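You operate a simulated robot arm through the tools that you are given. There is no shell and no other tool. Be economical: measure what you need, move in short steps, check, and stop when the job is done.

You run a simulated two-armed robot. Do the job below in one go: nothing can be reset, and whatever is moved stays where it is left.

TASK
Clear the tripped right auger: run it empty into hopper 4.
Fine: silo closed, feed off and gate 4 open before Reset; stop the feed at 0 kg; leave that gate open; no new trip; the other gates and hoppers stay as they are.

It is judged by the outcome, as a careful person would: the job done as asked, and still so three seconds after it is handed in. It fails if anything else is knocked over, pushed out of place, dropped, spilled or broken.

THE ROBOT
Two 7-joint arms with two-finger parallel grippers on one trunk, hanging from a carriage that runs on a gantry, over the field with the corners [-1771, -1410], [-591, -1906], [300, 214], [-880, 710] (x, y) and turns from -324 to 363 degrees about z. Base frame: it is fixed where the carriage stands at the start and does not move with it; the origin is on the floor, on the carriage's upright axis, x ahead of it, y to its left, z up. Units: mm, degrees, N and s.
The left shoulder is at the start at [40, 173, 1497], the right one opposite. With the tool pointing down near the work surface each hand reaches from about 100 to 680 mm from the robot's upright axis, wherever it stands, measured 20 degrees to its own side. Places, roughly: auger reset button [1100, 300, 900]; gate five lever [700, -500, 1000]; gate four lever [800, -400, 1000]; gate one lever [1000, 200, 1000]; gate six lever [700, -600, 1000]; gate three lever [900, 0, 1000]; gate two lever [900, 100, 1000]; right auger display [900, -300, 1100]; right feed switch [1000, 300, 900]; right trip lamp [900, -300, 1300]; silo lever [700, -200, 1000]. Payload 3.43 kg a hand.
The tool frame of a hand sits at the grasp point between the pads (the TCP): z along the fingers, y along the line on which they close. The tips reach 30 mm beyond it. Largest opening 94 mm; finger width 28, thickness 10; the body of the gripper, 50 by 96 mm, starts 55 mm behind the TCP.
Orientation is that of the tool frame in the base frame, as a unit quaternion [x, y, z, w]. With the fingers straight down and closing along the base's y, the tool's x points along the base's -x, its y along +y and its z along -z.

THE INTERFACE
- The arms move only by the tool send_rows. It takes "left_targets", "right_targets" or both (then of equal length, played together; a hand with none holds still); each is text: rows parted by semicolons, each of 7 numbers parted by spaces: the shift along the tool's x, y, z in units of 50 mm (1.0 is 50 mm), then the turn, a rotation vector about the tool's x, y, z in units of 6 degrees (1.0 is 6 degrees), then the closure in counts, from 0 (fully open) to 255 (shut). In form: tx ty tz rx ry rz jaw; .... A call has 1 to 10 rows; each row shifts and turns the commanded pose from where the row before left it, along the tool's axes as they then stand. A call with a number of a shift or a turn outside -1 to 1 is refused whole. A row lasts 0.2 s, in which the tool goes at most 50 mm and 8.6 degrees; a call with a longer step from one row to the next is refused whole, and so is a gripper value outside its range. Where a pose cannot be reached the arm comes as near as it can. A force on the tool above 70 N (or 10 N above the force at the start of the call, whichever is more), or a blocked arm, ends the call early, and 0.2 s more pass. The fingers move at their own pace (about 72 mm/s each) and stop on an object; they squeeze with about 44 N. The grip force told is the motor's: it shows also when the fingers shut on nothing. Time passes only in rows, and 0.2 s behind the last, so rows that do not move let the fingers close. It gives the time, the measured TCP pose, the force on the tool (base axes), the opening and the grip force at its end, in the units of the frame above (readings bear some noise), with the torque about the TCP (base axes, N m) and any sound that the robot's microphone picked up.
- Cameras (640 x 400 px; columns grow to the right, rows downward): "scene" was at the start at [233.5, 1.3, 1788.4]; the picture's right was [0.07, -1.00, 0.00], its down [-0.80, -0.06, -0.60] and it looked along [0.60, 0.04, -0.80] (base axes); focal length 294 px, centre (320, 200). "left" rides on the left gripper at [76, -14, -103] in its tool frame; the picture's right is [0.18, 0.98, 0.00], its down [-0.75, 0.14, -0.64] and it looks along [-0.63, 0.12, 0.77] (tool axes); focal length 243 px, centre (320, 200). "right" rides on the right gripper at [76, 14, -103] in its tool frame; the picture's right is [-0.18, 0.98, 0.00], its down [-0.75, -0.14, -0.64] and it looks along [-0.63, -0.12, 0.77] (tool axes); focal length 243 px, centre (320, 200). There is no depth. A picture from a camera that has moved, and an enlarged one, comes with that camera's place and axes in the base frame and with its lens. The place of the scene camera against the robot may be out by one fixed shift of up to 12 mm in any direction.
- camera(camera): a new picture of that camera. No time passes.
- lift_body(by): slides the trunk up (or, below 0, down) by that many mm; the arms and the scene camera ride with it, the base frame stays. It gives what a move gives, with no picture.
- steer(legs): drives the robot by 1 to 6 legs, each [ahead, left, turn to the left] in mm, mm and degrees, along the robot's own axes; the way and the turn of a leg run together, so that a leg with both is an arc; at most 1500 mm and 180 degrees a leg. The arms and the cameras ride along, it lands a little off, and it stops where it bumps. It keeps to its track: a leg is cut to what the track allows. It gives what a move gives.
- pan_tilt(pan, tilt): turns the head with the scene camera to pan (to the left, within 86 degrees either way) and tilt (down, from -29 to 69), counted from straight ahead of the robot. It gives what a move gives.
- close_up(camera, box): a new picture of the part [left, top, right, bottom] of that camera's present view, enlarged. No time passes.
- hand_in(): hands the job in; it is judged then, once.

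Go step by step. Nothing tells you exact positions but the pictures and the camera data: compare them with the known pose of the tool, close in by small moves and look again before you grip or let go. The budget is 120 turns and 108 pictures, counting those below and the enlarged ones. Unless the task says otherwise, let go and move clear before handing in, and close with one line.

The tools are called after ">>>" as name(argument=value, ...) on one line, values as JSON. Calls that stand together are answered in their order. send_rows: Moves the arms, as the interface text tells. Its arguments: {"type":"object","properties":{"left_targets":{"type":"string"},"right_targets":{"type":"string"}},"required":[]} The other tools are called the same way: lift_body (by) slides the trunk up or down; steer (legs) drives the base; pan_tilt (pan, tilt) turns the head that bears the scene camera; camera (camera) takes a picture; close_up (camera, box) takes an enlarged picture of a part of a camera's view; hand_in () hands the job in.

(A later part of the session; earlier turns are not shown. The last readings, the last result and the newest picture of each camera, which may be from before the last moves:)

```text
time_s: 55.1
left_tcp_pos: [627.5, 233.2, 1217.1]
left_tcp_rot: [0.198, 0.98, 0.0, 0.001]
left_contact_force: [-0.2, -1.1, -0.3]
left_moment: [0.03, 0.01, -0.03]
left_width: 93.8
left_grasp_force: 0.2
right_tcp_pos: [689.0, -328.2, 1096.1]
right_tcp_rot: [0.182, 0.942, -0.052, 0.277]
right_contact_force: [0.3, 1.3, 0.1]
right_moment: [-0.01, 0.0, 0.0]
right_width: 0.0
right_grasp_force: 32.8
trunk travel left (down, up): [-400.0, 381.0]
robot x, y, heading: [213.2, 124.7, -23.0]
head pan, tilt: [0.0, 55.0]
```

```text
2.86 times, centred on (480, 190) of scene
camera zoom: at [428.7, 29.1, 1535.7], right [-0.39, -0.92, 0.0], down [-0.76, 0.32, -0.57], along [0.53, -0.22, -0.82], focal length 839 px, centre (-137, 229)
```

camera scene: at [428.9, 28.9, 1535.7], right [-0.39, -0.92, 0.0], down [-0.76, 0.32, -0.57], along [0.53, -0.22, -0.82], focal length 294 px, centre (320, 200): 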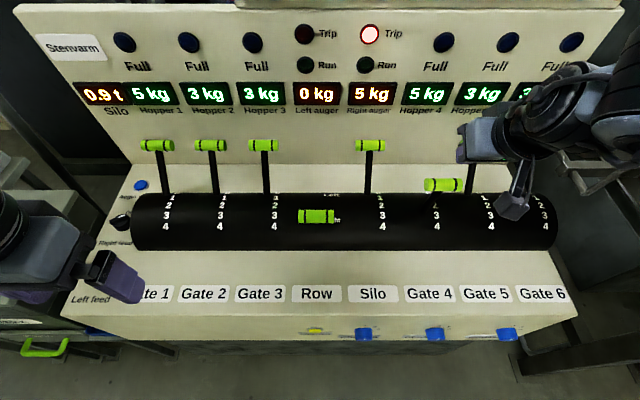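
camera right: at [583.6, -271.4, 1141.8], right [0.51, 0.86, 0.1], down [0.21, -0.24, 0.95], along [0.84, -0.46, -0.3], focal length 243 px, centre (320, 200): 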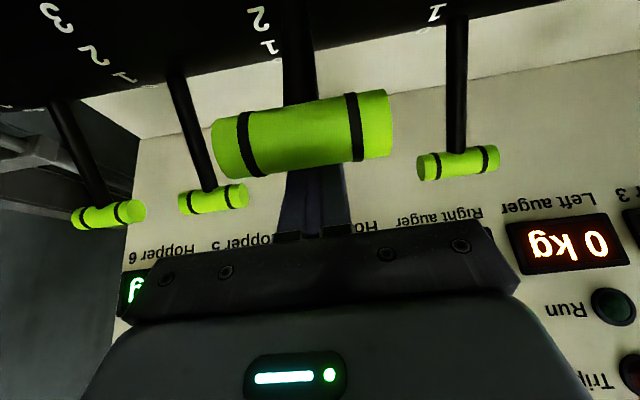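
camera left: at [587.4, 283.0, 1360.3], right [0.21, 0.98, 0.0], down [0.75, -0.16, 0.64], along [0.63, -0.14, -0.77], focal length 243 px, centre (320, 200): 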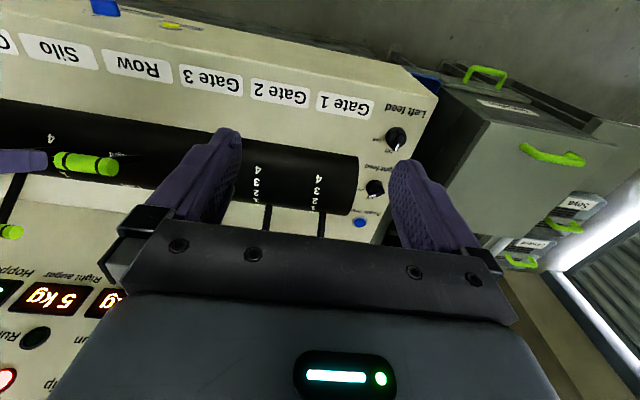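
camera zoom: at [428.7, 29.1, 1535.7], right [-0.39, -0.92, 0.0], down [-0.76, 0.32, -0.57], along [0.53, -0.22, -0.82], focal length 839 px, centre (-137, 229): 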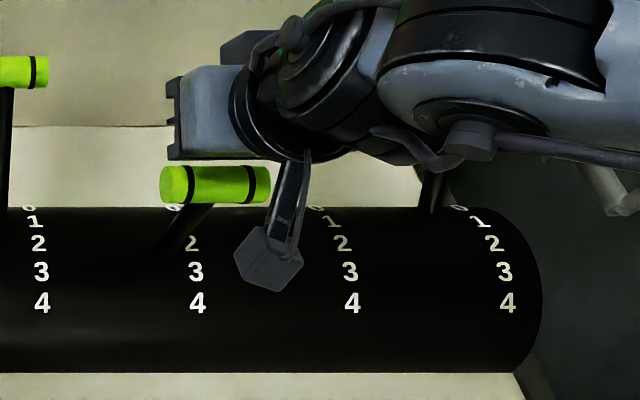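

The fingers are behind the handle. I'll pull it down toward mark 4.

>>> send_rows(right_targets="0.38 0 -0.22 0 0 0 255;0.38 0 -0.22 0 0 0 255;0.3 0 -0.03 0 0 0 255;0.28 0 -0.03 0 0 0 255;0.24 0 0.015 0 0 0 255;0.23 0 0.015 0 0 0 255")

>>> camera(camera="right")

>>> close_up(camera="scene", box=[380, 120, 580, 260])

```text
time_s: 56.5
left_tcp_pos: [628.0, 232.0, 1218.8]
left_tcp_rot: [0.198, 0.98, 0.0, 0.001]
left_contact_force: [-0.1, -0.4, -0.8]
left_moment: [0.03, -0.01, 0.01]
left_width: 94.2
left_grasp_force: 0.0
right_tcp_pos: [607.3, -297.1, 1067.2]
right_tcp_rot: [0.182, 0.942, -0.052, 0.278]
right_contact_force: [0.9, 0.4, -0.5]
right_moment: [-0.02, 0.05, -0.02]
right_width: 0.0
right_grasp_force: 32.5
trunk travel left (down, up): [-400.0, 381.0]
robot x, y, heading: [210.2, 122.8, -22.7]
head pan, tilt: [0.0, 55.0]
```

```text
38 pictures are left
camera right: at [501.6, -240.3, 1112.2], right [0.51, 0.86, 0.1], down [0.21, -0.24, 0.95], along [0.84, -0.46, -0.3], focal length 243 px, centre (320, 200)
```

right: 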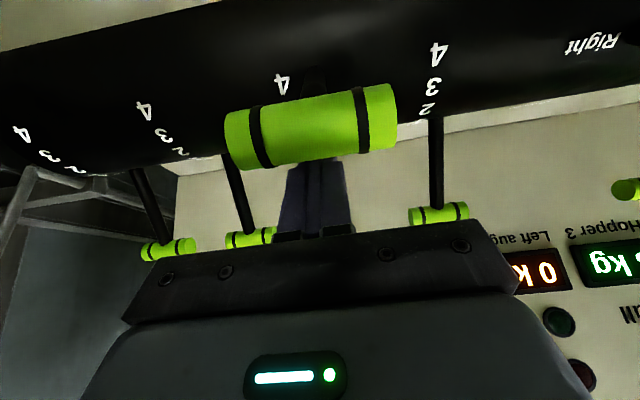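

```text
2.86 times, centred on (480, 190) of scene
camera zoom: at [428.6, 29.0, 1535.7], right [-0.39, -0.92, 0.0], down [-0.76, 0.32, -0.57], along [0.53, -0.22, -0.82], focal length 839 px, centre (-137, 229)
```

zoom: 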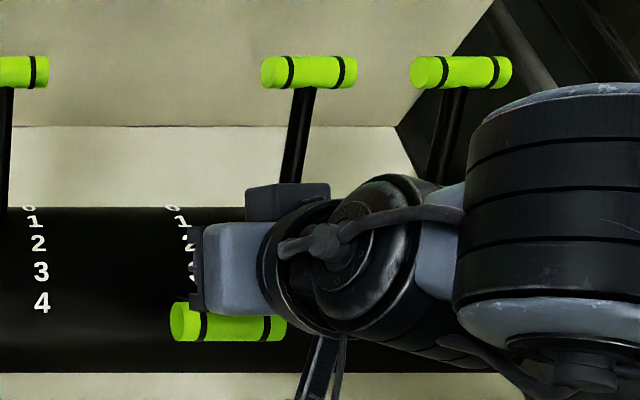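

It's close to mark 4. I'll continue in small steps to feel the stop.

>>> send_rows(right_targets="0.18 0 0.03 0 0 0 255;0.17 0 0.04 0 0 0 255;0.14 0 0.05 0 0 0 255")

>>> camera(camera="right")

```text
time_s: 57.3
left_tcp_pos: [633.8, 230.1, 1221.0]
left_tcp_rot: [0.197, 0.98, -0.002, 0.003]
left_contact_force: [-0.2, 0.0, 0.0]
left_moment: [-0.06, -0.03, 0.03]
left_width: 94.2
left_grasp_force: 0.1
right_tcp_pos: [602.4, -295.2, 1061.4]
right_tcp_rot: [0.182, 0.938, -0.052, 0.291]
right_contact_force: [20.3, -8.0, 48.4]
right_moment: [0.5, 0.73, -0.08]
right_width: 0.0
right_grasp_force: 33.0
trunk travel left (down, up): [-400.0, 381.0]
robot x, y, heading: [214.0, 125.2, -22.9]
head pan, tilt: [0.0, 55.0]
```

```text
36 pictures are left
camera right: at [496.1, -237.4, 1102.2], right [0.51, 0.86, 0.11], down [0.19, -0.24, 0.95], along [0.84, -0.46, -0.28], focal length 243 px, centre (320, 200)
```

right: 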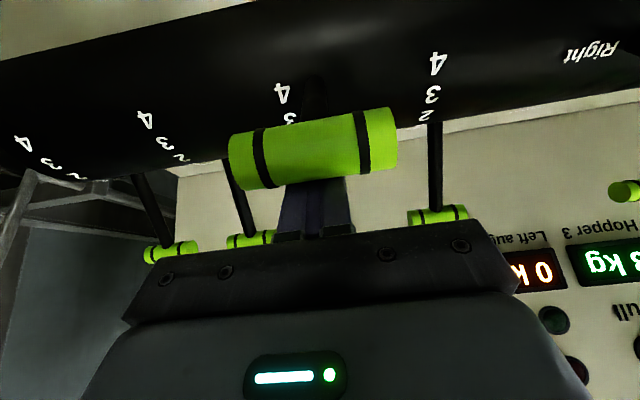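

A 53 N stop force says gate 4 is fully open at mark 4. I'll relieve the load, lift the hand clear and check all the levers.

>>> send_rows(right_targets="-0.4 0 0.05 0 0 0 255;-0.3 0 -0.5 0 0 0 255;-0.4 0 -0.7 0 0 0 255;-0.4 0 -0.7 0 0 0 255;0 0 -0.8 0 0 0 255")

>>> camera(camera="scene")

```text
time_s: 58.5
left_tcp_pos: [627.3, 232.3, 1217.3]
left_tcp_rot: [0.198, 0.98, -0.001, 0.001]
left_contact_force: [-0.4, -1.1, 0.6]
left_moment: [-0.02, -0.01, 0.0]
left_width: 94.1
left_grasp_force: 0.1
right_tcp_pos: [579.3, -287.2, 1200.7]
right_tcp_rot: [0.181, 0.942, -0.052, 0.279]
right_contact_force: [0.2, -0.1, -1.0]
right_moment: [-0.01, 0.01, -0.02]
right_width: 0.0
right_grasp_force: 32.6
trunk travel left (down, up): [-400.0, 381.0]
robot x, y, heading: [216.5, 122.2, -22.5]
head pan, tilt: [0.0, 55.0]
```

```text
35 pictures are left
camera scene: at [428.4, 29.0, 1535.5], right [-0.39, -0.92, 0.0], down [-0.76, 0.32, -0.57], along [0.53, -0.22, -0.82], focal length 294 px, centre (320, 200)
```

scene: 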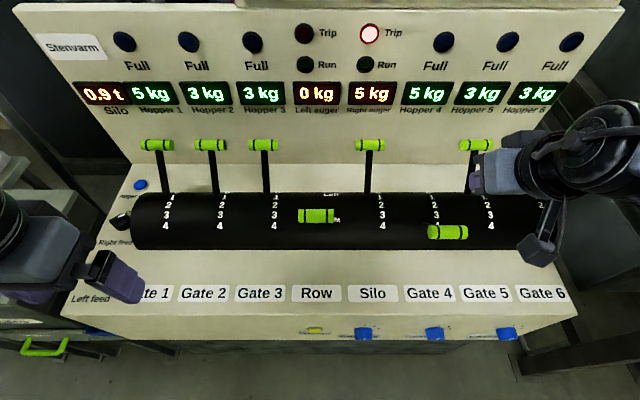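

Gate 4 is at mark 4 and the others are unchanged. Next is the feed knob and Reset with the left hand, so I'll drive left.

>>> steer(legs=[[20, 108, 0]])

>>> pan_tilt(pan=25, tilt=50)

>>> camera(camera="left")

>>> camera(camera="scene")

```text
time_s: 59.7
left_tcp_pos: [688.8, 323.2, 1218.0]
left_tcp_rot: [0.198, 0.98, 0.0, 0.002]
left_contact_force: [-0.2, -0.3, -0.4]
left_moment: [0.0, 0.02, 0.01]
left_width: 93.8
left_grasp_force: 0.0
right_tcp_pos: [641.5, -195.6, 1201.7]
right_tcp_rot: [0.183, 0.942, -0.05, 0.278]
right_contact_force: [0.5, 1.0, -0.3]
right_moment: [0.01, 0.01, -0.02]
right_width: 0.0
right_grasp_force: 33.0
trunk travel left (down, up): [-400.0, 381.0]
robot x, y, heading: [277.3, 211.0, -22.8]
head pan, tilt: [0.0, 55.0]
```

```text
time_s: 60.6
left_tcp_pos: [687.5, 324.0, 1217.8]
left_tcp_rot: [0.199, 0.98, 0.0, 0.002]
left_contact_force: [0.7, -0.5, -0.1]
left_moment: [-0.03, 0.01, 0.0]
left_width: 93.7
left_grasp_force: 0.1
right_tcp_pos: [639.9, -196.9, 1201.2]
right_tcp_rot: [0.183, 0.941, -0.052, 0.279]
right_contact_force: [0.3, -0.4, 0.2]
right_moment: [0.02, 0.04, 0.0]
right_width: 0.1
right_grasp_force: 32.8
trunk travel left (down, up): [-400.0, 381.0]
robot x, y, heading: [280.7, 213.8, -23.1]
head pan, tilt: [25.0, 50.0]
```

```text
34 pictures are left
camera left: at [611.6, 339.6, 1319.7], right [0.21, 0.98, 0.0], down [0.75, -0.16, 0.64], along [0.63, -0.14, -0.77], focal length 243 px, centre (320, 200)
```

left: 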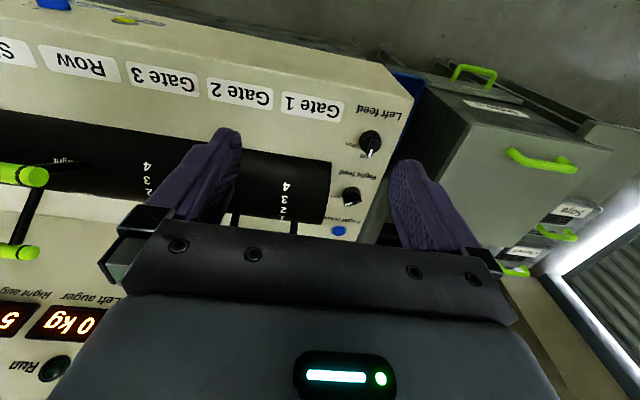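

```text
33 pictures are left
camera scene: at [499.3, 150.4, 1542.2], right [0.04, -1.0, 0.0], down [-0.77, -0.03, -0.64], along [0.64, 0.02, -0.77], focal length 294 px, centre (320, 200)
```

scene: 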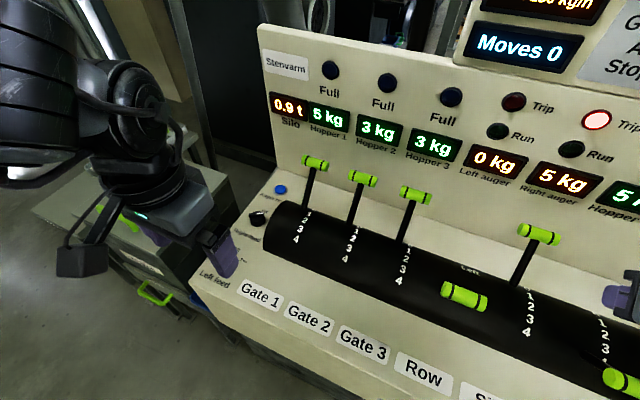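

The right feed knob is about [940,335,920] and Reset about [1047,293,917]. I'll move the left hand over the knob.

>>> send_rows(left_targets="-0.646 0.31 0.4 0 0 0 0;-0.646 0.31 0.4 0 0 0 0;-0.646 0.31 0.4 0 0 0 0;-0.646 0.31 0.4 0 0 0 0;-0.646 0.31 0.4 0 0 0 0;-0.646 0.31 0.4 0 0 0 0;-0.646 0.31 0.4 0 0 0 0")

>>> camera(camera="left")

```text
time_s: 62.2
left_tcp_pos: [940.9, 334.5, 1080.4]
left_tcp_rot: [0.199, 0.98, -0.002, 0.0]
left_contact_force: [0.5, 0.4, 0.4]
left_moment: [0.0, 0.01, 0.02]
left_width: 94.0
left_grasp_force: 0.0
right_tcp_pos: [640.7, -196.8, 1201.9]
right_tcp_rot: [0.183, 0.941, -0.052, 0.278]
right_contact_force: [-0.5, 0.9, 0.4]
right_moment: [-0.01, -0.02, 0.03]
right_width: 0.2
right_grasp_force: 33.4
trunk travel left (down, up): [-400.0, 381.0]
robot x, y, heading: [275.3, 211.1, -22.9]
head pan, tilt: [25.0, 50.0]
```

```text
32 pictures are left
camera left: at [862.7, 351.1, 1182.5], right [0.21, 0.98, 0.0], down [0.75, -0.16, 0.64], along [0.63, -0.14, -0.77], focal length 243 px, centre (320, 200)
```

left: 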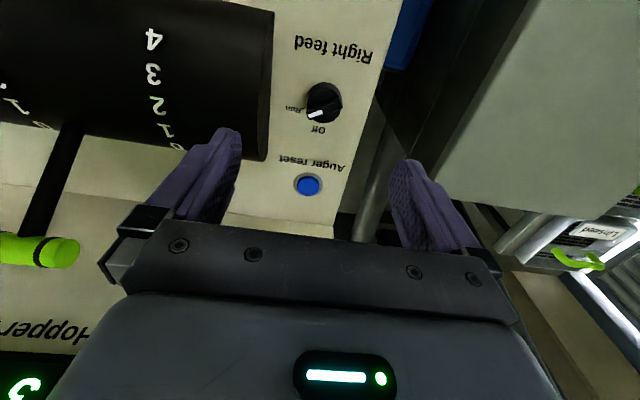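

The knob top is at about [952,335,908] and Reset at [1059,291,906]. I'll zoom in to read the pointer.

>>> close_up(camera="left", box=[270, 30, 390, 210])

```text
2.22 times, centred on (330, 120) of left
camera zoom: at [862.7, 351.1, 1182.5], right [0.21, 0.98, 0.0], down [0.75, -0.16, 0.64], along [0.63, -0.14, -0.77], focal length 539 px, centre (298, 378)
```

zoom: 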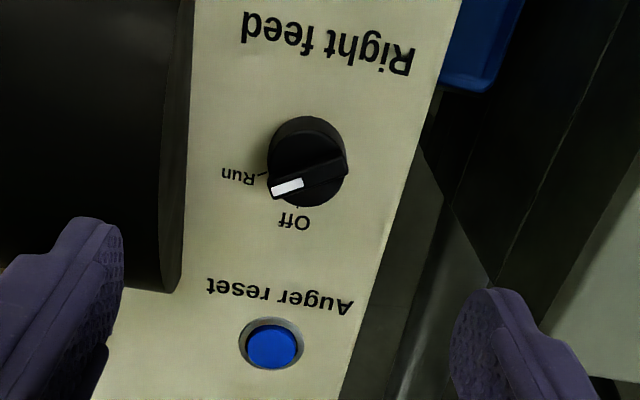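

The pointer is on Run, about 60° clockwise from Off. I'll turn the left tool 60° clockwise so the jaws straddle the knob's bar, then check.

>>> send_rows(left_targets="-0.2 0.1 0.4 0 0 1 120;0 0 0.4 0 0 1 140;0 0 0 0 0 1 140;0 0 0 0 0 1 140;0 0 0 0 0 1 140;0 0 0 0 0 1 140;0 0 0 0 0 1 140;0 0 0 0 0 1 140;0 0 0 0 0 1 140;0 0 0 0 0 1 140")

>>> camera(camera="left")

>>> close_up(camera="scene", box=[200, 150, 320, 290])

```text
time_s: 64.4
left_tcp_pos: [951.1, 335.2, 1038.4]
left_tcp_rot: [0.662, 0.749, 0.0, 0.001]
left_contact_force: [-0.1, -0.8, 0.7]
left_moment: [-0.03, 0.01, -0.03]
left_width: 42.5
left_grasp_force: 0.0
right_tcp_pos: [640.1, -196.6, 1201.5]
right_tcp_rot: [0.183, 0.942, -0.052, 0.277]
right_contact_force: [0.4, -0.1, 1.2]
right_moment: [0.0, -0.01, 0.0]
right_width: 0.1
right_grasp_force: 32.8
trunk travel left (down, up): [-400.0, 381.0]
robot x, y, heading: [277.2, 212.8, -22.9]
head pan, tilt: [25.0, 50.0]
```

```text
30 pictures are left
camera left: at [926.0, 409.4, 1140.0], right [0.95, 0.3, 0.0], down [0.23, -0.73, 0.64], along [0.19, -0.61, -0.77], focal length 243 px, centre (320, 200)
```

left: 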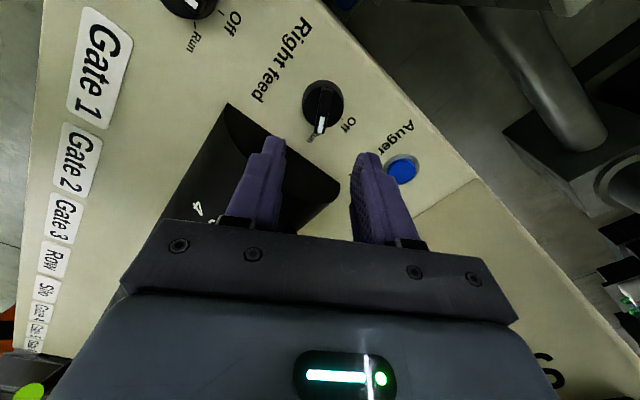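

```text
2.86 times, centred on (260, 220) of scene
camera zoom: at [499.3, 150.4, 1542.2], right [0.04, -1.0, 0.0], down [-0.77, -0.03, -0.64], along [0.64, 0.02, -0.77], focal length 839 px, centre (491, 143)
```

zoom: 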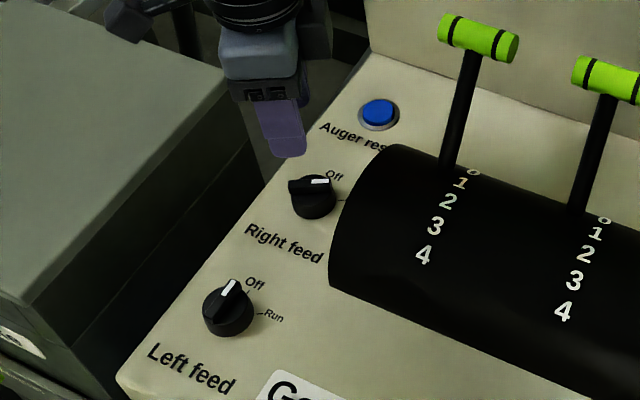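

The jaws are aligned with the bar and the TCP is over the knob. I'll descend most of the way and check.

>>> send_rows(left_targets="0 0 0.6 0 0 0 140;0 0 0.6 0 0 0 140;0 0 0.6 0 0 0 140")

>>> camera(camera="left")

```text
time_s: 65.2
left_tcp_pos: [950.3, 336.9, 951.1]
left_tcp_rot: [0.661, 0.75, -0.001, 0.001]
left_contact_force: [-5.5, 1.8, 15.7]
left_moment: [0.04, -0.16, 0.07]
left_width: 39.6
left_grasp_force: 0.0
right_tcp_pos: [639.8, -195.9, 1201.8]
right_tcp_rot: [0.183, 0.942, -0.051, 0.278]
right_contact_force: [-0.5, 0.4, -0.5]
right_moment: [0.0, -0.01, 0.0]
right_width: 0.0
right_grasp_force: 32.6
trunk travel left (down, up): [-400.0, 381.0]
robot x, y, heading: [273.9, 210.7, -22.8]
head pan, tilt: [25.0, 50.0]
```

```text
28 pictures are left
camera left: at [925.4, 410.8, 1051.7], right [0.95, 0.3, 0.0], down [0.23, -0.73, 0.64], along [0.2, -0.61, -0.77], focal length 243 px, centre (320, 200)
```

left: 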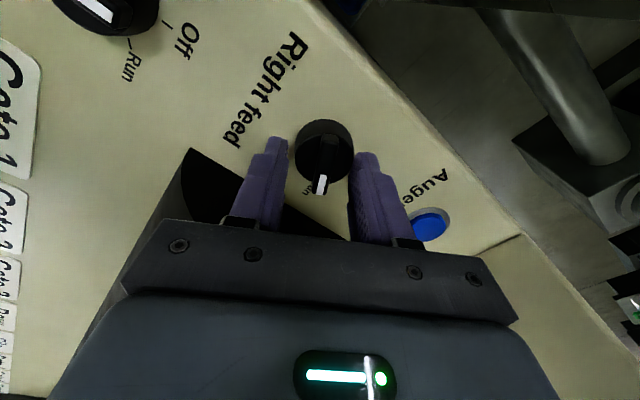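

The tips have touched the knob's rim. I'll raise 3 mm and close on the bar.

>>> send_rows(left_targets="0 0 -0.08 0 0 0 140;0 0 0 0 0 0 255;0 0 0 0 0 0 255")

>>> close_up(camera="left", box=[220, 90, 440, 250])

```text
time_s: 66.0
left_tcp_pos: [954.3, 336.7, 952.2]
left_tcp_rot: [0.662, 0.75, 0.002, 0.003]
left_contact_force: [20.1, 2.1, -16.4]
left_moment: [-0.41, -0.53, 0.08]
left_width: 10.1
left_grasp_force: 43.9
right_tcp_pos: [642.3, -197.3, 1202.2]
right_tcp_rot: [0.183, 0.941, -0.051, 0.279]
right_contact_force: [0.1, -0.5, 0.5]
right_moment: [-0.01, -0.03, -0.03]
right_width: 0.1
right_grasp_force: 33.1
trunk travel left (down, up): [-400.0, 381.0]
robot x, y, heading: [278.4, 214.4, -22.8]
head pan, tilt: [25.0, 50.0]
```

```text
2.50 times, centred on (330, 170) of left
camera zoom: at [928.0, 409.8, 1053.8], right [0.95, 0.3, 0.01], down [0.23, -0.73, 0.64], along [0.2, -0.61, -0.77], focal length 606 px, centre (295, 275)
```

zoom: 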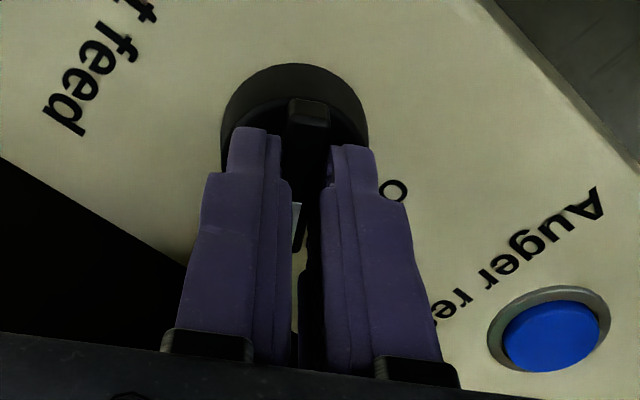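

I'm holding the bar (10 mm). I'll turn counter-clockwise toward Off.

>>> send_rows(left_targets="0 0 0 0 0 -1 255;0 0 0 0 0 -1 255;0 0 0 0 0 -1 255;0 0 0 0 0 -1 255;0 0 0 0 0 -1 255;0 0 0 0 0 -1 255;0 0 0 0 0 -1 255;0 0 0 0 0 -1 255")

>>> camera(camera="left")

```text
time_s: 67.8
left_tcp_pos: [952.7, 336.3, 952.8]
left_tcp_rot: [0.299, 0.954, 0.0, 0.001]
left_contact_force: [28.2, 4.7, -35.0]
left_moment: [0.05, -0.66, -0.01]
left_width: 10.1
left_grasp_force: 43.2
right_tcp_pos: [641.3, -195.8, 1202.1]
right_tcp_rot: [0.183, 0.941, -0.051, 0.279]
right_contact_force: [0.0, 0.0, 0.7]
right_moment: [-0.02, -0.01, 0.01]
right_width: 0.1
right_grasp_force: 33.1
trunk travel left (down, up): [-400.0, 381.0]
robot x, y, heading: [276.3, 216.9, -23.0]
head pan, tilt: [25.0, 50.0]
```

```text
26 pictures are left
camera left: at [880.7, 367.7, 1054.2], right [0.41, 0.91, 0.0], down [0.7, -0.31, 0.65], along [0.59, -0.26, -0.76], focal length 243 px, centre (320, 200)
```

left: 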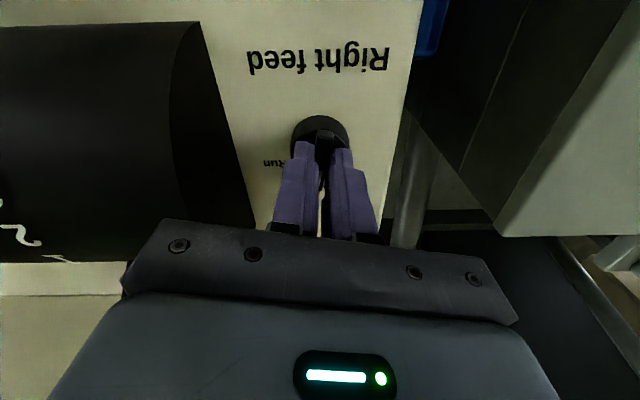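

The knob follows. I'll continue to the Off mark with a slight lowering to relieve the pull.

>>> send_rows(left_targets="-0.04 0 0.06 0 0 -1 255;-0.04 0 0.04 0 0 -1 255;0 0 0 0 0 -0.5 255")

>>> close_up(camera="left", box=[220, 90, 440, 250])

```text
time_s: 68.6
left_tcp_pos: [954.2, 335.0, 950.4]
left_tcp_rot: [0.174, 0.985, 0.0, 0.0]
left_contact_force: [-14.6, 13.3, 35.4]
left_moment: [0.43, 0.42, -1.26]
left_width: 9.9
left_grasp_force: 44.4
right_tcp_pos: [639.8, -193.4, 1200.9]
right_tcp_rot: [0.184, 0.941, -0.05, 0.278]
right_contact_force: [-0.7, 0.3, -0.2]
right_moment: [0.02, -0.02, 0.03]
right_width: 0.3
right_grasp_force: 33.6
trunk travel left (down, up): [-400.0, 381.0]
robot x, y, heading: [278.0, 210.2, -23.0]
head pan, tilt: [25.0, 50.0]
```

```text
2.50 times, centred on (330, 170) of left
camera zoom: at [876.2, 348.2, 1052.7], right [0.16, 0.99, 0.0], down [0.76, -0.12, 0.64], along [0.63, -0.1, -0.77], focal length 606 px, centre (295, 275)
```

zoom: 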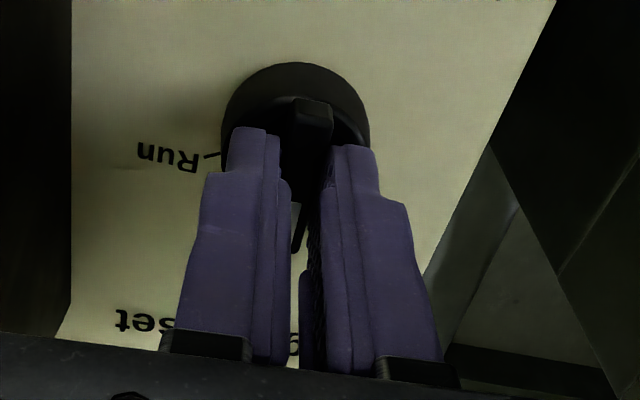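

A 1.26 N·m reaction says the Off stop is reached. I'll release, rise and verify.

>>> send_rows(left_targets="0 0 0 0 0 0 170;0 0 0 0 0 0 140;0 0 -0.8 0 0 0 140;0 0 -0.8 0 0 0 140")

>>> camera(camera="left")

```text
time_s: 69.6
left_tcp_pos: [954.6, 332.6, 1027.5]
left_tcp_rot: [0.172, 0.985, 0.0, 0.001]
left_contact_force: [-0.3, -0.4, -0.6]
left_moment: [-0.04, 0.01, 0.0]
left_width: 42.2
left_grasp_force: 0.0
right_tcp_pos: [639.9, -197.0, 1202.6]
right_tcp_rot: [0.183, 0.941, -0.052, 0.279]
right_contact_force: [0.3, 0.1, 1.2]
right_moment: [-0.02, 0.03, -0.01]
right_width: 0.0
right_grasp_force: 33.4
trunk travel left (down, up): [-400.0, 381.0]
robot x, y, heading: [279.1, 213.2, -23.1]
head pan, tilt: [25.0, 50.0]
```

```text
24 pictures are left
camera left: at [877.7, 345.1, 1129.4], right [0.16, 0.99, 0.0], down [0.76, -0.12, 0.64], along [0.63, -0.1, -0.77], focal length 243 px, centre (320, 200)
```

left: 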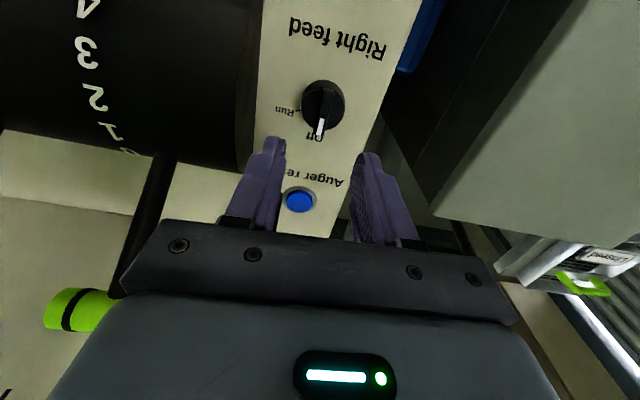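

The right feed is Off. Next I'll move the closed fingers over the Reset button.

>>> send_rows(left_targets="-0.55 -0.015 0 0 0 0 255;-0.55 -0.015 0 0 0 0 255;-0.55 -0.015 0 0 0 0 255;-0.53 -0.015 0.2 0 0 0 255;0 0 0.5 0 0 0 255")

>>> camera(camera="left")

>>> close_up(camera="scene", box=[200, 110, 360, 260])

```text
time_s: 70.8
left_tcp_pos: [1043.0, 289.9, 994.5]
left_tcp_rot: [0.173, 0.985, -0.001, 0.0]
left_contact_force: [0.3, 0.3, 0.1]
left_moment: [0.04, -0.02, 0.02]
left_width: 0.2
left_grasp_force: 32.9
left hand out of reach, approached as far as the arm can: row 4
right_tcp_pos: [639.7, -197.6, 1201.3]
right_tcp_rot: [0.182, 0.942, -0.05, 0.277]
right_contact_force: [-0.9, -0.1, 0.1]
right_moment: [-0.01, -0.02, 0.06]
right_width: 0.0
right_grasp_force: 33.0
trunk travel left (down, up): [-400.0, 381.0]
robot x, y, heading: [273.6, 215.6, -22.9]
head pan, tilt: [25.0, 50.0]
```

```text
23 pictures are left
camera left: at [964.3, 303.5, 1097.4], right [0.16, 0.99, 0.0], down [0.76, -0.12, 0.64], along [0.63, -0.11, -0.77], focal length 243 px, centre (320, 200)
```

left: 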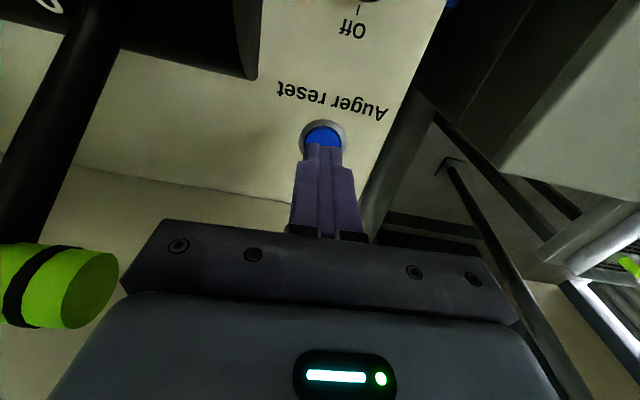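

```text
2.67 times, centred on (280, 185) of scene
camera zoom: at [498.9, 149.9, 1542.2], right [0.04, -1.0, 0.0], down [-0.77, -0.03, -0.64], along [0.64, 0.02, -0.77], focal length 783 px, centre (427, 240)
```

zoom: 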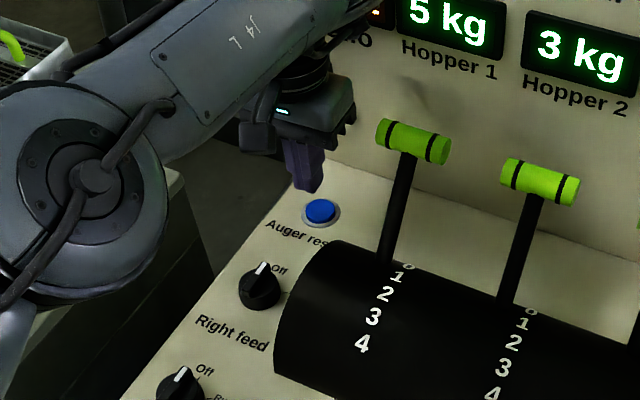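

The button is about 9 mm ahead of the fingertips. I'll drive 8 mm ahead, then press gently.

>>> steer(legs=[[8, 0, 0]])

>>> send_rows(left_targets="0 0 0.5 0 0 0 255;0 0 0.4 0 0 0 255;0 0 0.12 0 0 0 255;0 0 0.1 0 0 0 255")

>>> close_up(camera="scene", box=[200, 60, 640, 260])

```text
time_s: 71.5
left_tcp_pos: [1050.3, 288.2, 996.1]
left_tcp_rot: [0.174, 0.985, -0.001, 0.001]
left_contact_force: [0.5, -0.6, -0.5]
left_moment: [0.0, 0.01, -0.01]
left_width: 0.2
left_grasp_force: 32.2
right_tcp_pos: [647.7, -200.3, 1201.6]
right_tcp_rot: [0.183, 0.941, -0.052, 0.28]
right_contact_force: [0.4, -0.1, 0.1]
right_moment: [0.02, -0.04, -0.04]
right_width: 0.4
right_grasp_force: 33.0
trunk travel left (down, up): [-400.0, 381.0]
robot x, y, heading: [282.9, 210.5, -22.7]
head pan, tilt: [25.0, 50.0]
```

```text
time_s: 72.5
left_tcp_pos: [1049.6, 286.7, 938.9]
left_tcp_rot: [0.174, 0.985, -0.002, 0.001]
left_contact_force: [0.1, -0.3, 0.3]
left_moment: [0.04, -0.01, 0.03]
left_width: 0.0
left_grasp_force: 32.9
right_tcp_pos: [646.6, -199.0, 1201.6]
right_tcp_rot: [0.183, 0.942, -0.052, 0.278]
right_contact_force: [1.2, -0.5, 0.2]
right_moment: [0.02, -0.01, 0.0]
right_width: 0.2
right_grasp_force: 33.2
trunk travel left (down, up): [-400.0, 381.0]
robot x, y, heading: [280.1, 207.7, -23.0]
head pan, tilt: [25.0, 50.0]
```

```text
1.45 times, centred on (420, 160) of scene
camera zoom: at [506.5, 147.3, 1542.2], right [0.04, -1.0, 0.0], down [-0.77, -0.03, -0.64], along [0.64, 0.02, -0.77], focal length 427 px, centre (174, 258)
```

zoom: 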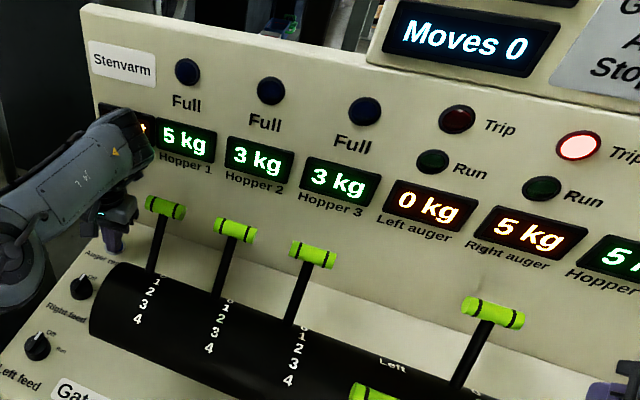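

There's no contact yet, so I'll keep lowering in small steps.

>>> send_rows(left_targets="0 0 0.1 0 0 0 255;0 0 0.08 0 0 0 255;0 0 0.08 0 0 0 255")

>>> close_up(camera="scene", box=[200, 60, 640, 260])

```text
time_s: 73.3
left_tcp_pos: [1050.0, 289.2, 930.4]
left_tcp_rot: [0.172, 0.985, 0.0, 0.001]
left_contact_force: [-16.5, -0.9, 32.5]
left_moment: [0.12, 0.64, 0.05]
left_width: 0.0
left_grasp_force: 33.2
right_tcp_pos: [646.8, -199.5, 1201.8]
right_tcp_rot: [0.183, 0.941, -0.052, 0.279]
right_contact_force: [-0.1, -0.4, -0.2]
right_moment: [-0.02, -0.02, 0.03]
right_width: 0.2
right_grasp_force: 33.1
trunk travel left (down, up): [-400.0, 381.0]
robot x, y, heading: [281.6, 209.8, -22.9]
head pan, tilt: [25.0, 50.0]
heard: click
```

```text
1.45 times, centred on (420, 160) of scene
camera zoom: at [506.5, 147.5, 1542.8], right [0.04, -1.0, 0.0], down [-0.77, -0.03, -0.64], along [0.64, 0.02, -0.77], focal length 427 px, centre (174, 258)
```

zoom: 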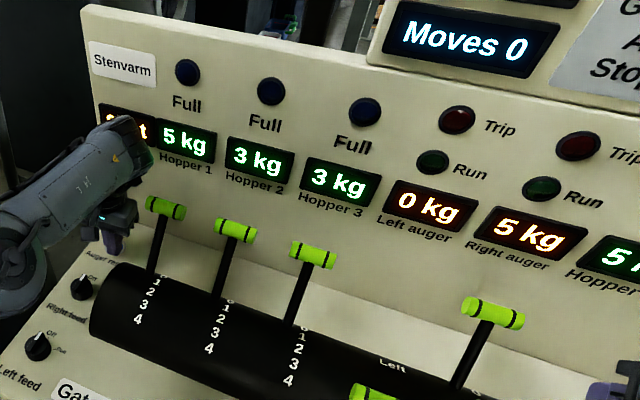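

Click heard and the right Trip lamp is out. I'll lift and return to the feed knob with the jaws slightly open.

>>> send_rows(left_targets="0 0 -0.8 0 0 0 255;0 0 -0.8 0 0 0 255;0.55 0.05 0 0 0 0 200;0.55 0.05 0 0 0 0 150;0.55 0.05 0 0 0 0 150;0.48 0.04 0 0 0 0 150")

>>> camera(camera="left")

```text
time_s: 74.7
left_tcp_pos: [953.6, 335.0, 1008.3]
left_tcp_rot: [0.173, 0.985, -0.001, 0.001]
left_contact_force: [-0.7, -0.1, 0.1]
left_moment: [0.03, -0.02, 0.0]
left_width: 39.1
left_grasp_force: 0.1
right_tcp_pos: [645.4, -198.7, 1200.9]
right_tcp_rot: [0.183, 0.942, -0.052, 0.278]
right_contact_force: [-0.1, 0.0, -0.6]
right_moment: [-0.01, -0.01, -0.01]
right_width: 0.0
right_grasp_force: 33.1
trunk travel left (down, up): [-400.0, 381.0]
robot x, y, heading: [281.6, 210.1, -22.8]
head pan, tilt: [25.0, 50.0]
```

```text
19 pictures are left
camera left: at [876.1, 347.5, 1109.8], right [0.16, 0.99, 0.0], down [0.76, -0.12, 0.64], along [0.63, -0.1, -0.77], focal length 243 px, centre (320, 200)
```

left: 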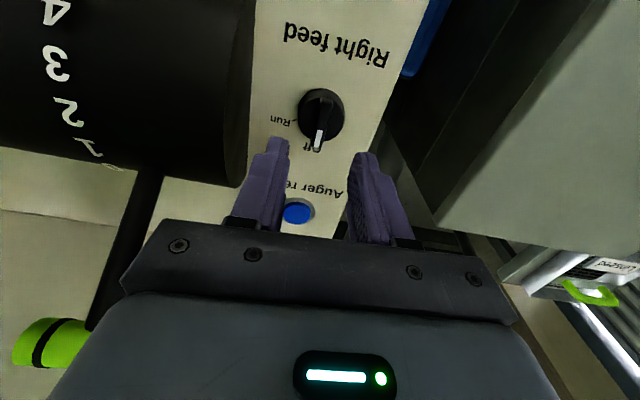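

I'll lower onto the bar and grip.

>>> send_rows(left_targets="0 0 0.55 0 0 0 165;0 0 0.55 0 0 0 170;0 0 0 0 0 0 255;0 0 0 0 0 0 255")

```text
time_s: 75.7
left_tcp_pos: [954.3, 335.5, 950.9]
left_tcp_rot: [0.174, 0.985, 0.001, 0.0]
left_contact_force: [3.4, 5.8, -6.2]
left_moment: [-0.22, -0.24, -1.11]
left_width: 10.7
left_grasp_force: 44.0
right_tcp_pos: [646.2, -199.0, 1200.5]
right_tcp_rot: [0.182, 0.942, -0.05, 0.279]
right_contact_force: [0.0, 1.5, 0.2]
right_moment: [0.02, -0.01, -0.02]
right_width: 0.2
right_grasp_force: 33.3
trunk travel left (down, up): [-400.0, 381.0]
robot x, y, heading: [282.5, 213.7, -22.7]
head pan, tilt: [25.0, 50.0]
```

I have the bar. I'll turn it clockwise to Run and read the auger display.

>>> send_rows(left_targets="0 0 0 0 0 1 255;0 0 0 0 0 1 255;0 0 0 0 0 1 255;0 0 0 0 0 1 255;0 0 0 0 0 1 255;0 0 0 0 0 1 255;0 0 0 0 0 1 255;0 0 0 0 0 1 255;0 0 0 0 0 1 255;0 0 0 0 0 0.6 255")

>>> close_up(camera="scene", box=[360, 60, 640, 240])

```text
time_s: 77.9
left_tcp_pos: [953.5, 334.4, 951.2]
left_tcp_rot: [0.627, 0.779, 0.0, 0.001]
left_contact_force: [23.4, 4.4, -39.1]
left_moment: [0.17, -0.5, -0.01]
left_width: 9.7
left_grasp_force: 43.1
right_tcp_pos: [646.8, -200.2, 1200.5]
right_tcp_rot: [0.183, 0.941, -0.052, 0.278]
right_contact_force: [0.0, -0.6, -0.6]
right_moment: [0.0, 0.01, -0.01]
right_width: 0.1
right_grasp_force: 33.0
trunk travel left (down, up): [-400.0, 381.0]
robot x, y, heading: [287.3, 210.5, -22.7]
head pan, tilt: [25.0, 50.0]
```

```text
2.22 times, centred on (500, 150) of scene
camera zoom: at [507.1, 147.4, 1542.2], right [0.04, -1.0, 0.0], down [-0.77, -0.03, -0.64], along [0.64, 0.02, -0.77], focal length 653 px, centre (-80, 311)
```

zoom: 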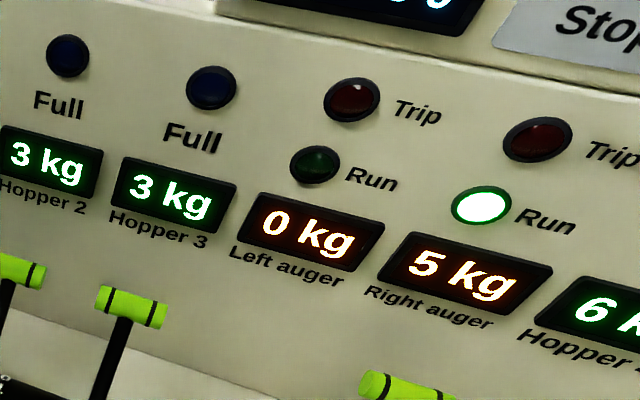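

The auger runs and hopper 4 has gone to 6 kg. I'll hold on Run and keep watching.

>>> send_rows(left_targets="0 0 0 0 0 0 255;0 0 0 0 0 0 255;0 0 0 0 0 0 255;0 0 0 0 0 0 255;0 0 0 0 0 0 255")

>>> close_up(camera="scene", box=[360, 60, 640, 240])

```text
time_s: 79.1
left_tcp_pos: [954.0, 334.5, 950.9]
left_tcp_rot: [0.626, 0.78, 0.001, 0.001]
left_contact_force: [23.7, 4.0, -38.4]
left_moment: [0.01, -0.54, -0.03]
left_width: 10.1
left_grasp_force: 43.0
right_tcp_pos: [647.5, -198.2, 1202.0]
right_tcp_rot: [0.183, 0.941, -0.052, 0.279]
right_contact_force: [0.3, 0.4, 0.6]
right_moment: [-0.02, -0.05, 0.0]
right_width: 0.3
right_grasp_force: 32.8
trunk travel left (down, up): [-400.0, 381.0]
robot x, y, heading: [282.3, 213.8, -23.0]
head pan, tilt: [25.0, 50.0]
```

```text
2.22 times, centred on (500, 150) of scene
camera zoom: at [507.1, 147.4, 1542.2], right [0.04, -1.0, 0.0], down [-0.77, -0.03, -0.64], along [0.64, 0.02, -0.77], focal length 653 px, centre (-80, 311)
```

zoom: 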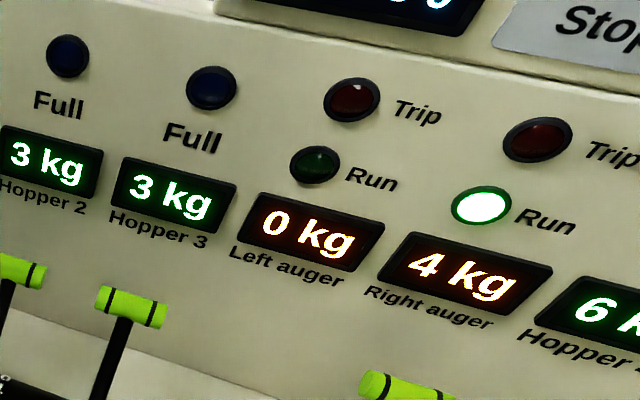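

>>> send_rows(left_targets="0 0 0 0 0 0 255;0 0 0 0 0 0 255;0 0 0 0 0 0 255;0 0 0 0 0 0 255;0 0 0 0 0 0 255;0 0 0 0 0 0 255;0 0 0 0 0 0 255")

>>> close_up(camera="scene", box=[360, 60, 640, 240])

```text
time_s: 80.7
left_tcp_pos: [953.7, 334.6, 951.6]
left_tcp_rot: [0.626, 0.78, 0.0, 0.001]
left_contact_force: [23.3, 5.3, -39.0]
left_moment: [0.16, -0.5, -0.04]
left_width: 9.8
left_grasp_force: 43.8
right_tcp_pos: [648.5, -200.7, 1201.9]
right_tcp_rot: [0.183, 0.942, -0.052, 0.278]
right_contact_force: [-0.1, -0.6, 0.5]
right_moment: [0.0, -0.02, 0.02]
right_width: 0.2
right_grasp_force: 33.3
trunk travel left (down, up): [-400.0, 381.0]
robot x, y, heading: [282.2, 209.6, -23.2]
head pan, tilt: [25.0, 50.0]
```

```text
2.22 times, centred on (500, 150) of scene
camera zoom: at [507.1, 147.4, 1542.2], right [0.04, -1.0, 0.0], down [-0.77, -0.03, -0.64], along [0.64, 0.02, -0.77], focal length 653 px, centre (-80, 311)
```

zoom: 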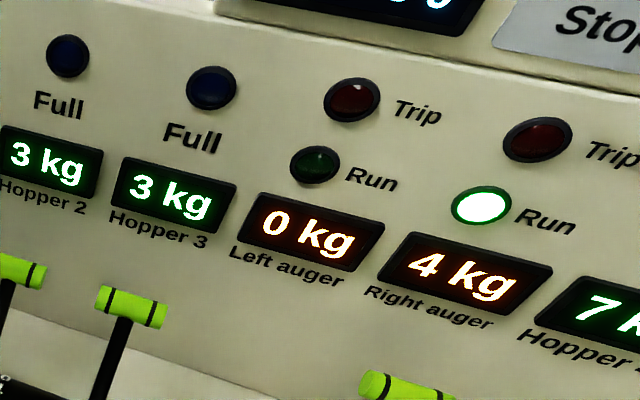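

The auger empties at roughly 0.5 kg/s. I'll wait a bit longer between looks.

>>> send_rows(left_targets="0 0 0 0 0 0 255;0 0 0 0 0 0 255;0 0 0 0 0 0 255;0 0 0 0 0 0 255;0 0 0 0 0 0 255;0 0 0 0 0 0 255;0 0 0 0 0 0 255;0 0 0 0 0 0 255;0 0 0 0 0 0 255;0 0 0 0 0 0 255")

>>> close_up(camera="scene", box=[360, 60, 640, 240])

```text
time_s: 82.9
left_tcp_pos: [954.1, 334.5, 951.1]
left_tcp_rot: [0.627, 0.779, 0.001, 0.0]
left_contact_force: [23.1, 4.6, -38.6]
left_moment: [0.19, -0.5, -0.06]
left_width: 9.7
left_grasp_force: 43.3
right_tcp_pos: [646.2, -199.7, 1201.0]
right_tcp_rot: [0.184, 0.941, -0.052, 0.278]
right_contact_force: [-0.2, -0.2, 0.3]
right_moment: [-0.01, 0.05, -0.03]
right_width: 0.3
right_grasp_force: 32.6
trunk travel left (down, up): [-400.0, 381.0]
robot x, y, heading: [280.7, 213.0, -23.0]
head pan, tilt: [25.0, 50.0]
```

```text
2.22 times, centred on (500, 150) of scene
camera zoom: at [507.1, 147.5, 1542.2], right [0.04, -1.0, 0.0], down [-0.77, -0.03, -0.64], along [0.64, 0.02, -0.77], focal length 653 px, centre (-80, 311)
```

zoom: 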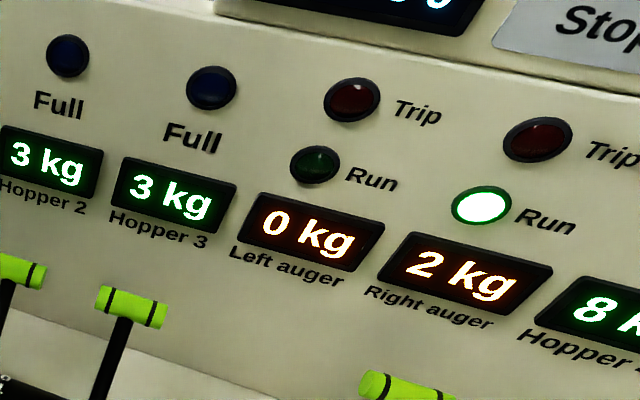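

>>> send_rows(left_targets="0 0 0 0 0 0 255;0 0 0 0 0 0 255;0 0 0 0 0 0 255;0 0 0 0 0 0 255;0 0 0 0 0 0 255;0 0 0 0 0 0 255;0 0 0 0 0 0 255;0 0 0 0 0 0 255")

>>> close_up(camera="scene", box=[360, 60, 640, 240])

```text
time_s: 84.7
left_tcp_pos: [953.6, 335.3, 952.1]
left_tcp_rot: [0.626, 0.78, 0.001, 0.001]
left_contact_force: [22.4, 4.4, -36.9]
left_moment: [0.2, -0.48, 0.0]
left_width: 9.7
left_grasp_force: 44.0
right_tcp_pos: [647.6, -200.2, 1200.8]
right_tcp_rot: [0.183, 0.941, -0.052, 0.279]
right_contact_force: [-0.2, 0.9, -0.3]
right_moment: [0.0, 0.01, -0.02]
right_width: 0.2
right_grasp_force: 33.1
trunk travel left (down, up): [-400.0, 381.0]
robot x, y, heading: [281.7, 213.9, -22.7]
head pan, tilt: [25.0, 50.0]
```

```text
2.22 times, centred on (500, 150) of scene
camera zoom: at [507.0, 147.5, 1542.2], right [0.04, -1.0, 0.0], down [-0.77, -0.03, -0.64], along [0.64, 0.02, -0.77], focal length 653 px, centre (-80, 311)
```

zoom: 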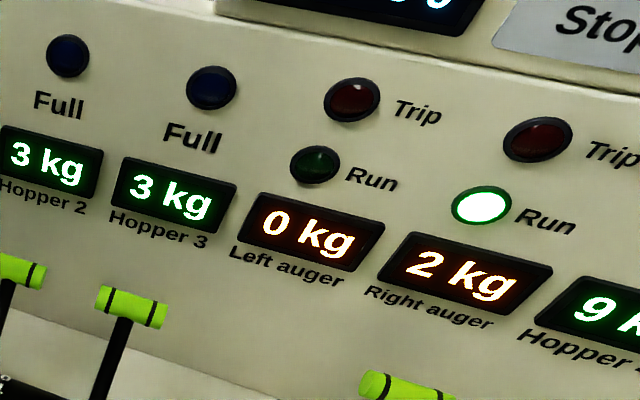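

>>> send_rows(left_targets="0 0 0 0 0 0 255;0 0 0 0 0 0 255;0 0 0 0 0 0 255;0 0 0 0 0 0 255;0 0 0 0 0 0 255;0 0 0 0 0 0 255;0 0 0 0 0 0 255;0 0 0 0 0 0 255")

>>> close_up(camera="scene", box=[360, 60, 640, 240])

```text
time_s: 86.5
left_tcp_pos: [953.7, 334.3, 952.0]
left_tcp_rot: [0.627, 0.779, 0.0, 0.0]
left_contact_force: [23.5, 4.5, -37.4]
left_moment: [0.21, -0.46, -0.02]
left_width: 9.9
left_grasp_force: 43.5
right_tcp_pos: [647.5, -200.4, 1201.6]
right_tcp_rot: [0.183, 0.941, -0.051, 0.279]
right_contact_force: [0.2, -0.1, 0.5]
right_moment: [-0.01, 0.02, -0.01]
right_width: 0.3
right_grasp_force: 33.2
trunk travel left (down, up): [-400.0, 381.0]
robot x, y, heading: [280.9, 213.4, -22.8]
head pan, tilt: [25.0, 50.0]
```

```text
2.22 times, centred on (500, 150) of scene
camera zoom: at [507.0, 147.5, 1542.2], right [0.04, -1.0, 0.0], down [-0.77, -0.03, -0.64], along [0.64, 0.02, -0.77], focal length 653 px, centre (-80, 311)
```

zoom: 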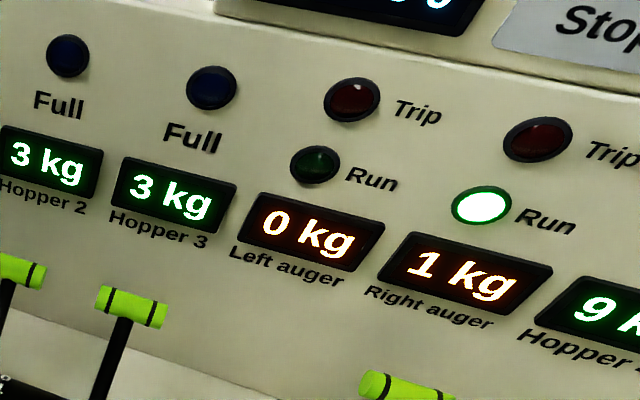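

>>> send_rows(left_targets="0 0 0 0 0 0 255;0 0 0 0 0 0 255;0 0 0 0 0 0 255;0 0 0 0 0 0 255;0 0 0 0 0 0 255;0 0 0 0 0 0 255;0 0 0 0 0 0 255")

>>> close_up(camera="scene", box=[360, 60, 640, 240])

```text
time_s: 88.1
left_tcp_pos: [953.6, 334.1, 952.1]
left_tcp_rot: [0.625, 0.78, 0.0, 0.001]
left_contact_force: [22.3, 5.6, -35.9]
left_moment: [0.19, -0.44, -0.01]
left_width: 9.7
left_grasp_force: 43.6
right_tcp_pos: [647.0, -200.4, 1200.9]
right_tcp_rot: [0.183, 0.942, -0.051, 0.278]
right_contact_force: [0.0, 0.2, 1.0]
right_moment: [0.01, 0.0, -0.01]
right_width: 0.0
right_grasp_force: 33.0
trunk travel left (down, up): [-400.0, 381.0]
robot x, y, heading: [283.0, 212.2, -23.2]
head pan, tilt: [25.0, 50.0]
```

```text
2.22 times, centred on (500, 150) of scene
camera zoom: at [507.0, 147.5, 1542.2], right [0.04, -1.0, 0.0], down [-0.77, -0.03, -0.64], along [0.64, 0.02, -0.77], focal length 653 px, centre (-80, 311)
```

zoom: 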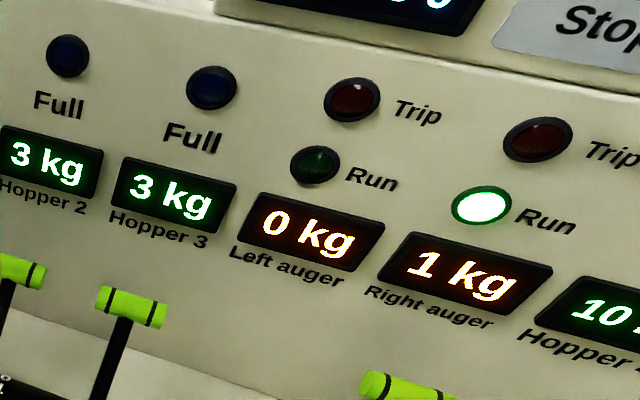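

>>> send_rows(left_targets="0 0 0 0 0 0 255;0 0 0 0 0 0 255;0 0 0 0 0 0 255;0 0 0 0 0 0 255")

>>> close_up(camera="scene", box=[360, 60, 640, 240])

```text
time_s: 89.1
left_tcp_pos: [954.1, 335.0, 951.1]
left_tcp_rot: [0.625, 0.78, 0.001, 0.001]
left_contact_force: [21.2, 5.7, -35.2]
left_moment: [0.23, -0.46, -0.03]
left_width: 9.7
left_grasp_force: 43.6
right_tcp_pos: [647.6, -199.5, 1200.6]
right_tcp_rot: [0.183, 0.942, -0.051, 0.278]
right_contact_force: [-0.1, 0.6, -0.2]
right_moment: [0.02, 0.02, -0.02]
right_width: 0.0
right_grasp_force: 33.0
trunk travel left (down, up): [-400.0, 381.0]
robot x, y, heading: [280.4, 211.5, -22.8]
head pan, tilt: [25.0, 50.0]
```

```text
2.22 times, centred on (500, 150) of scene
camera zoom: at [507.0, 147.5, 1542.2], right [0.04, -1.0, 0.0], down [-0.77, -0.03, -0.64], along [0.64, 0.02, -0.77], focal length 653 px, centre (-80, 311)
```

zoom: 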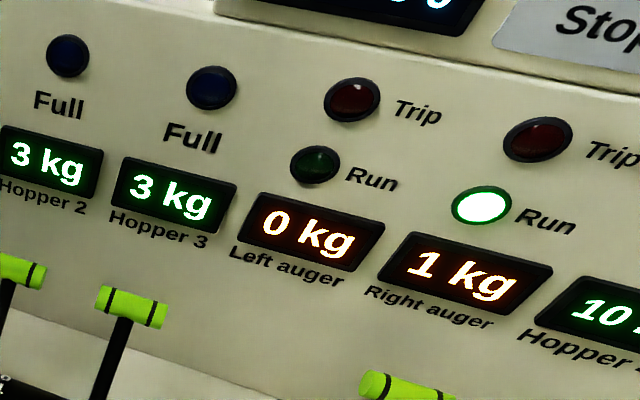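

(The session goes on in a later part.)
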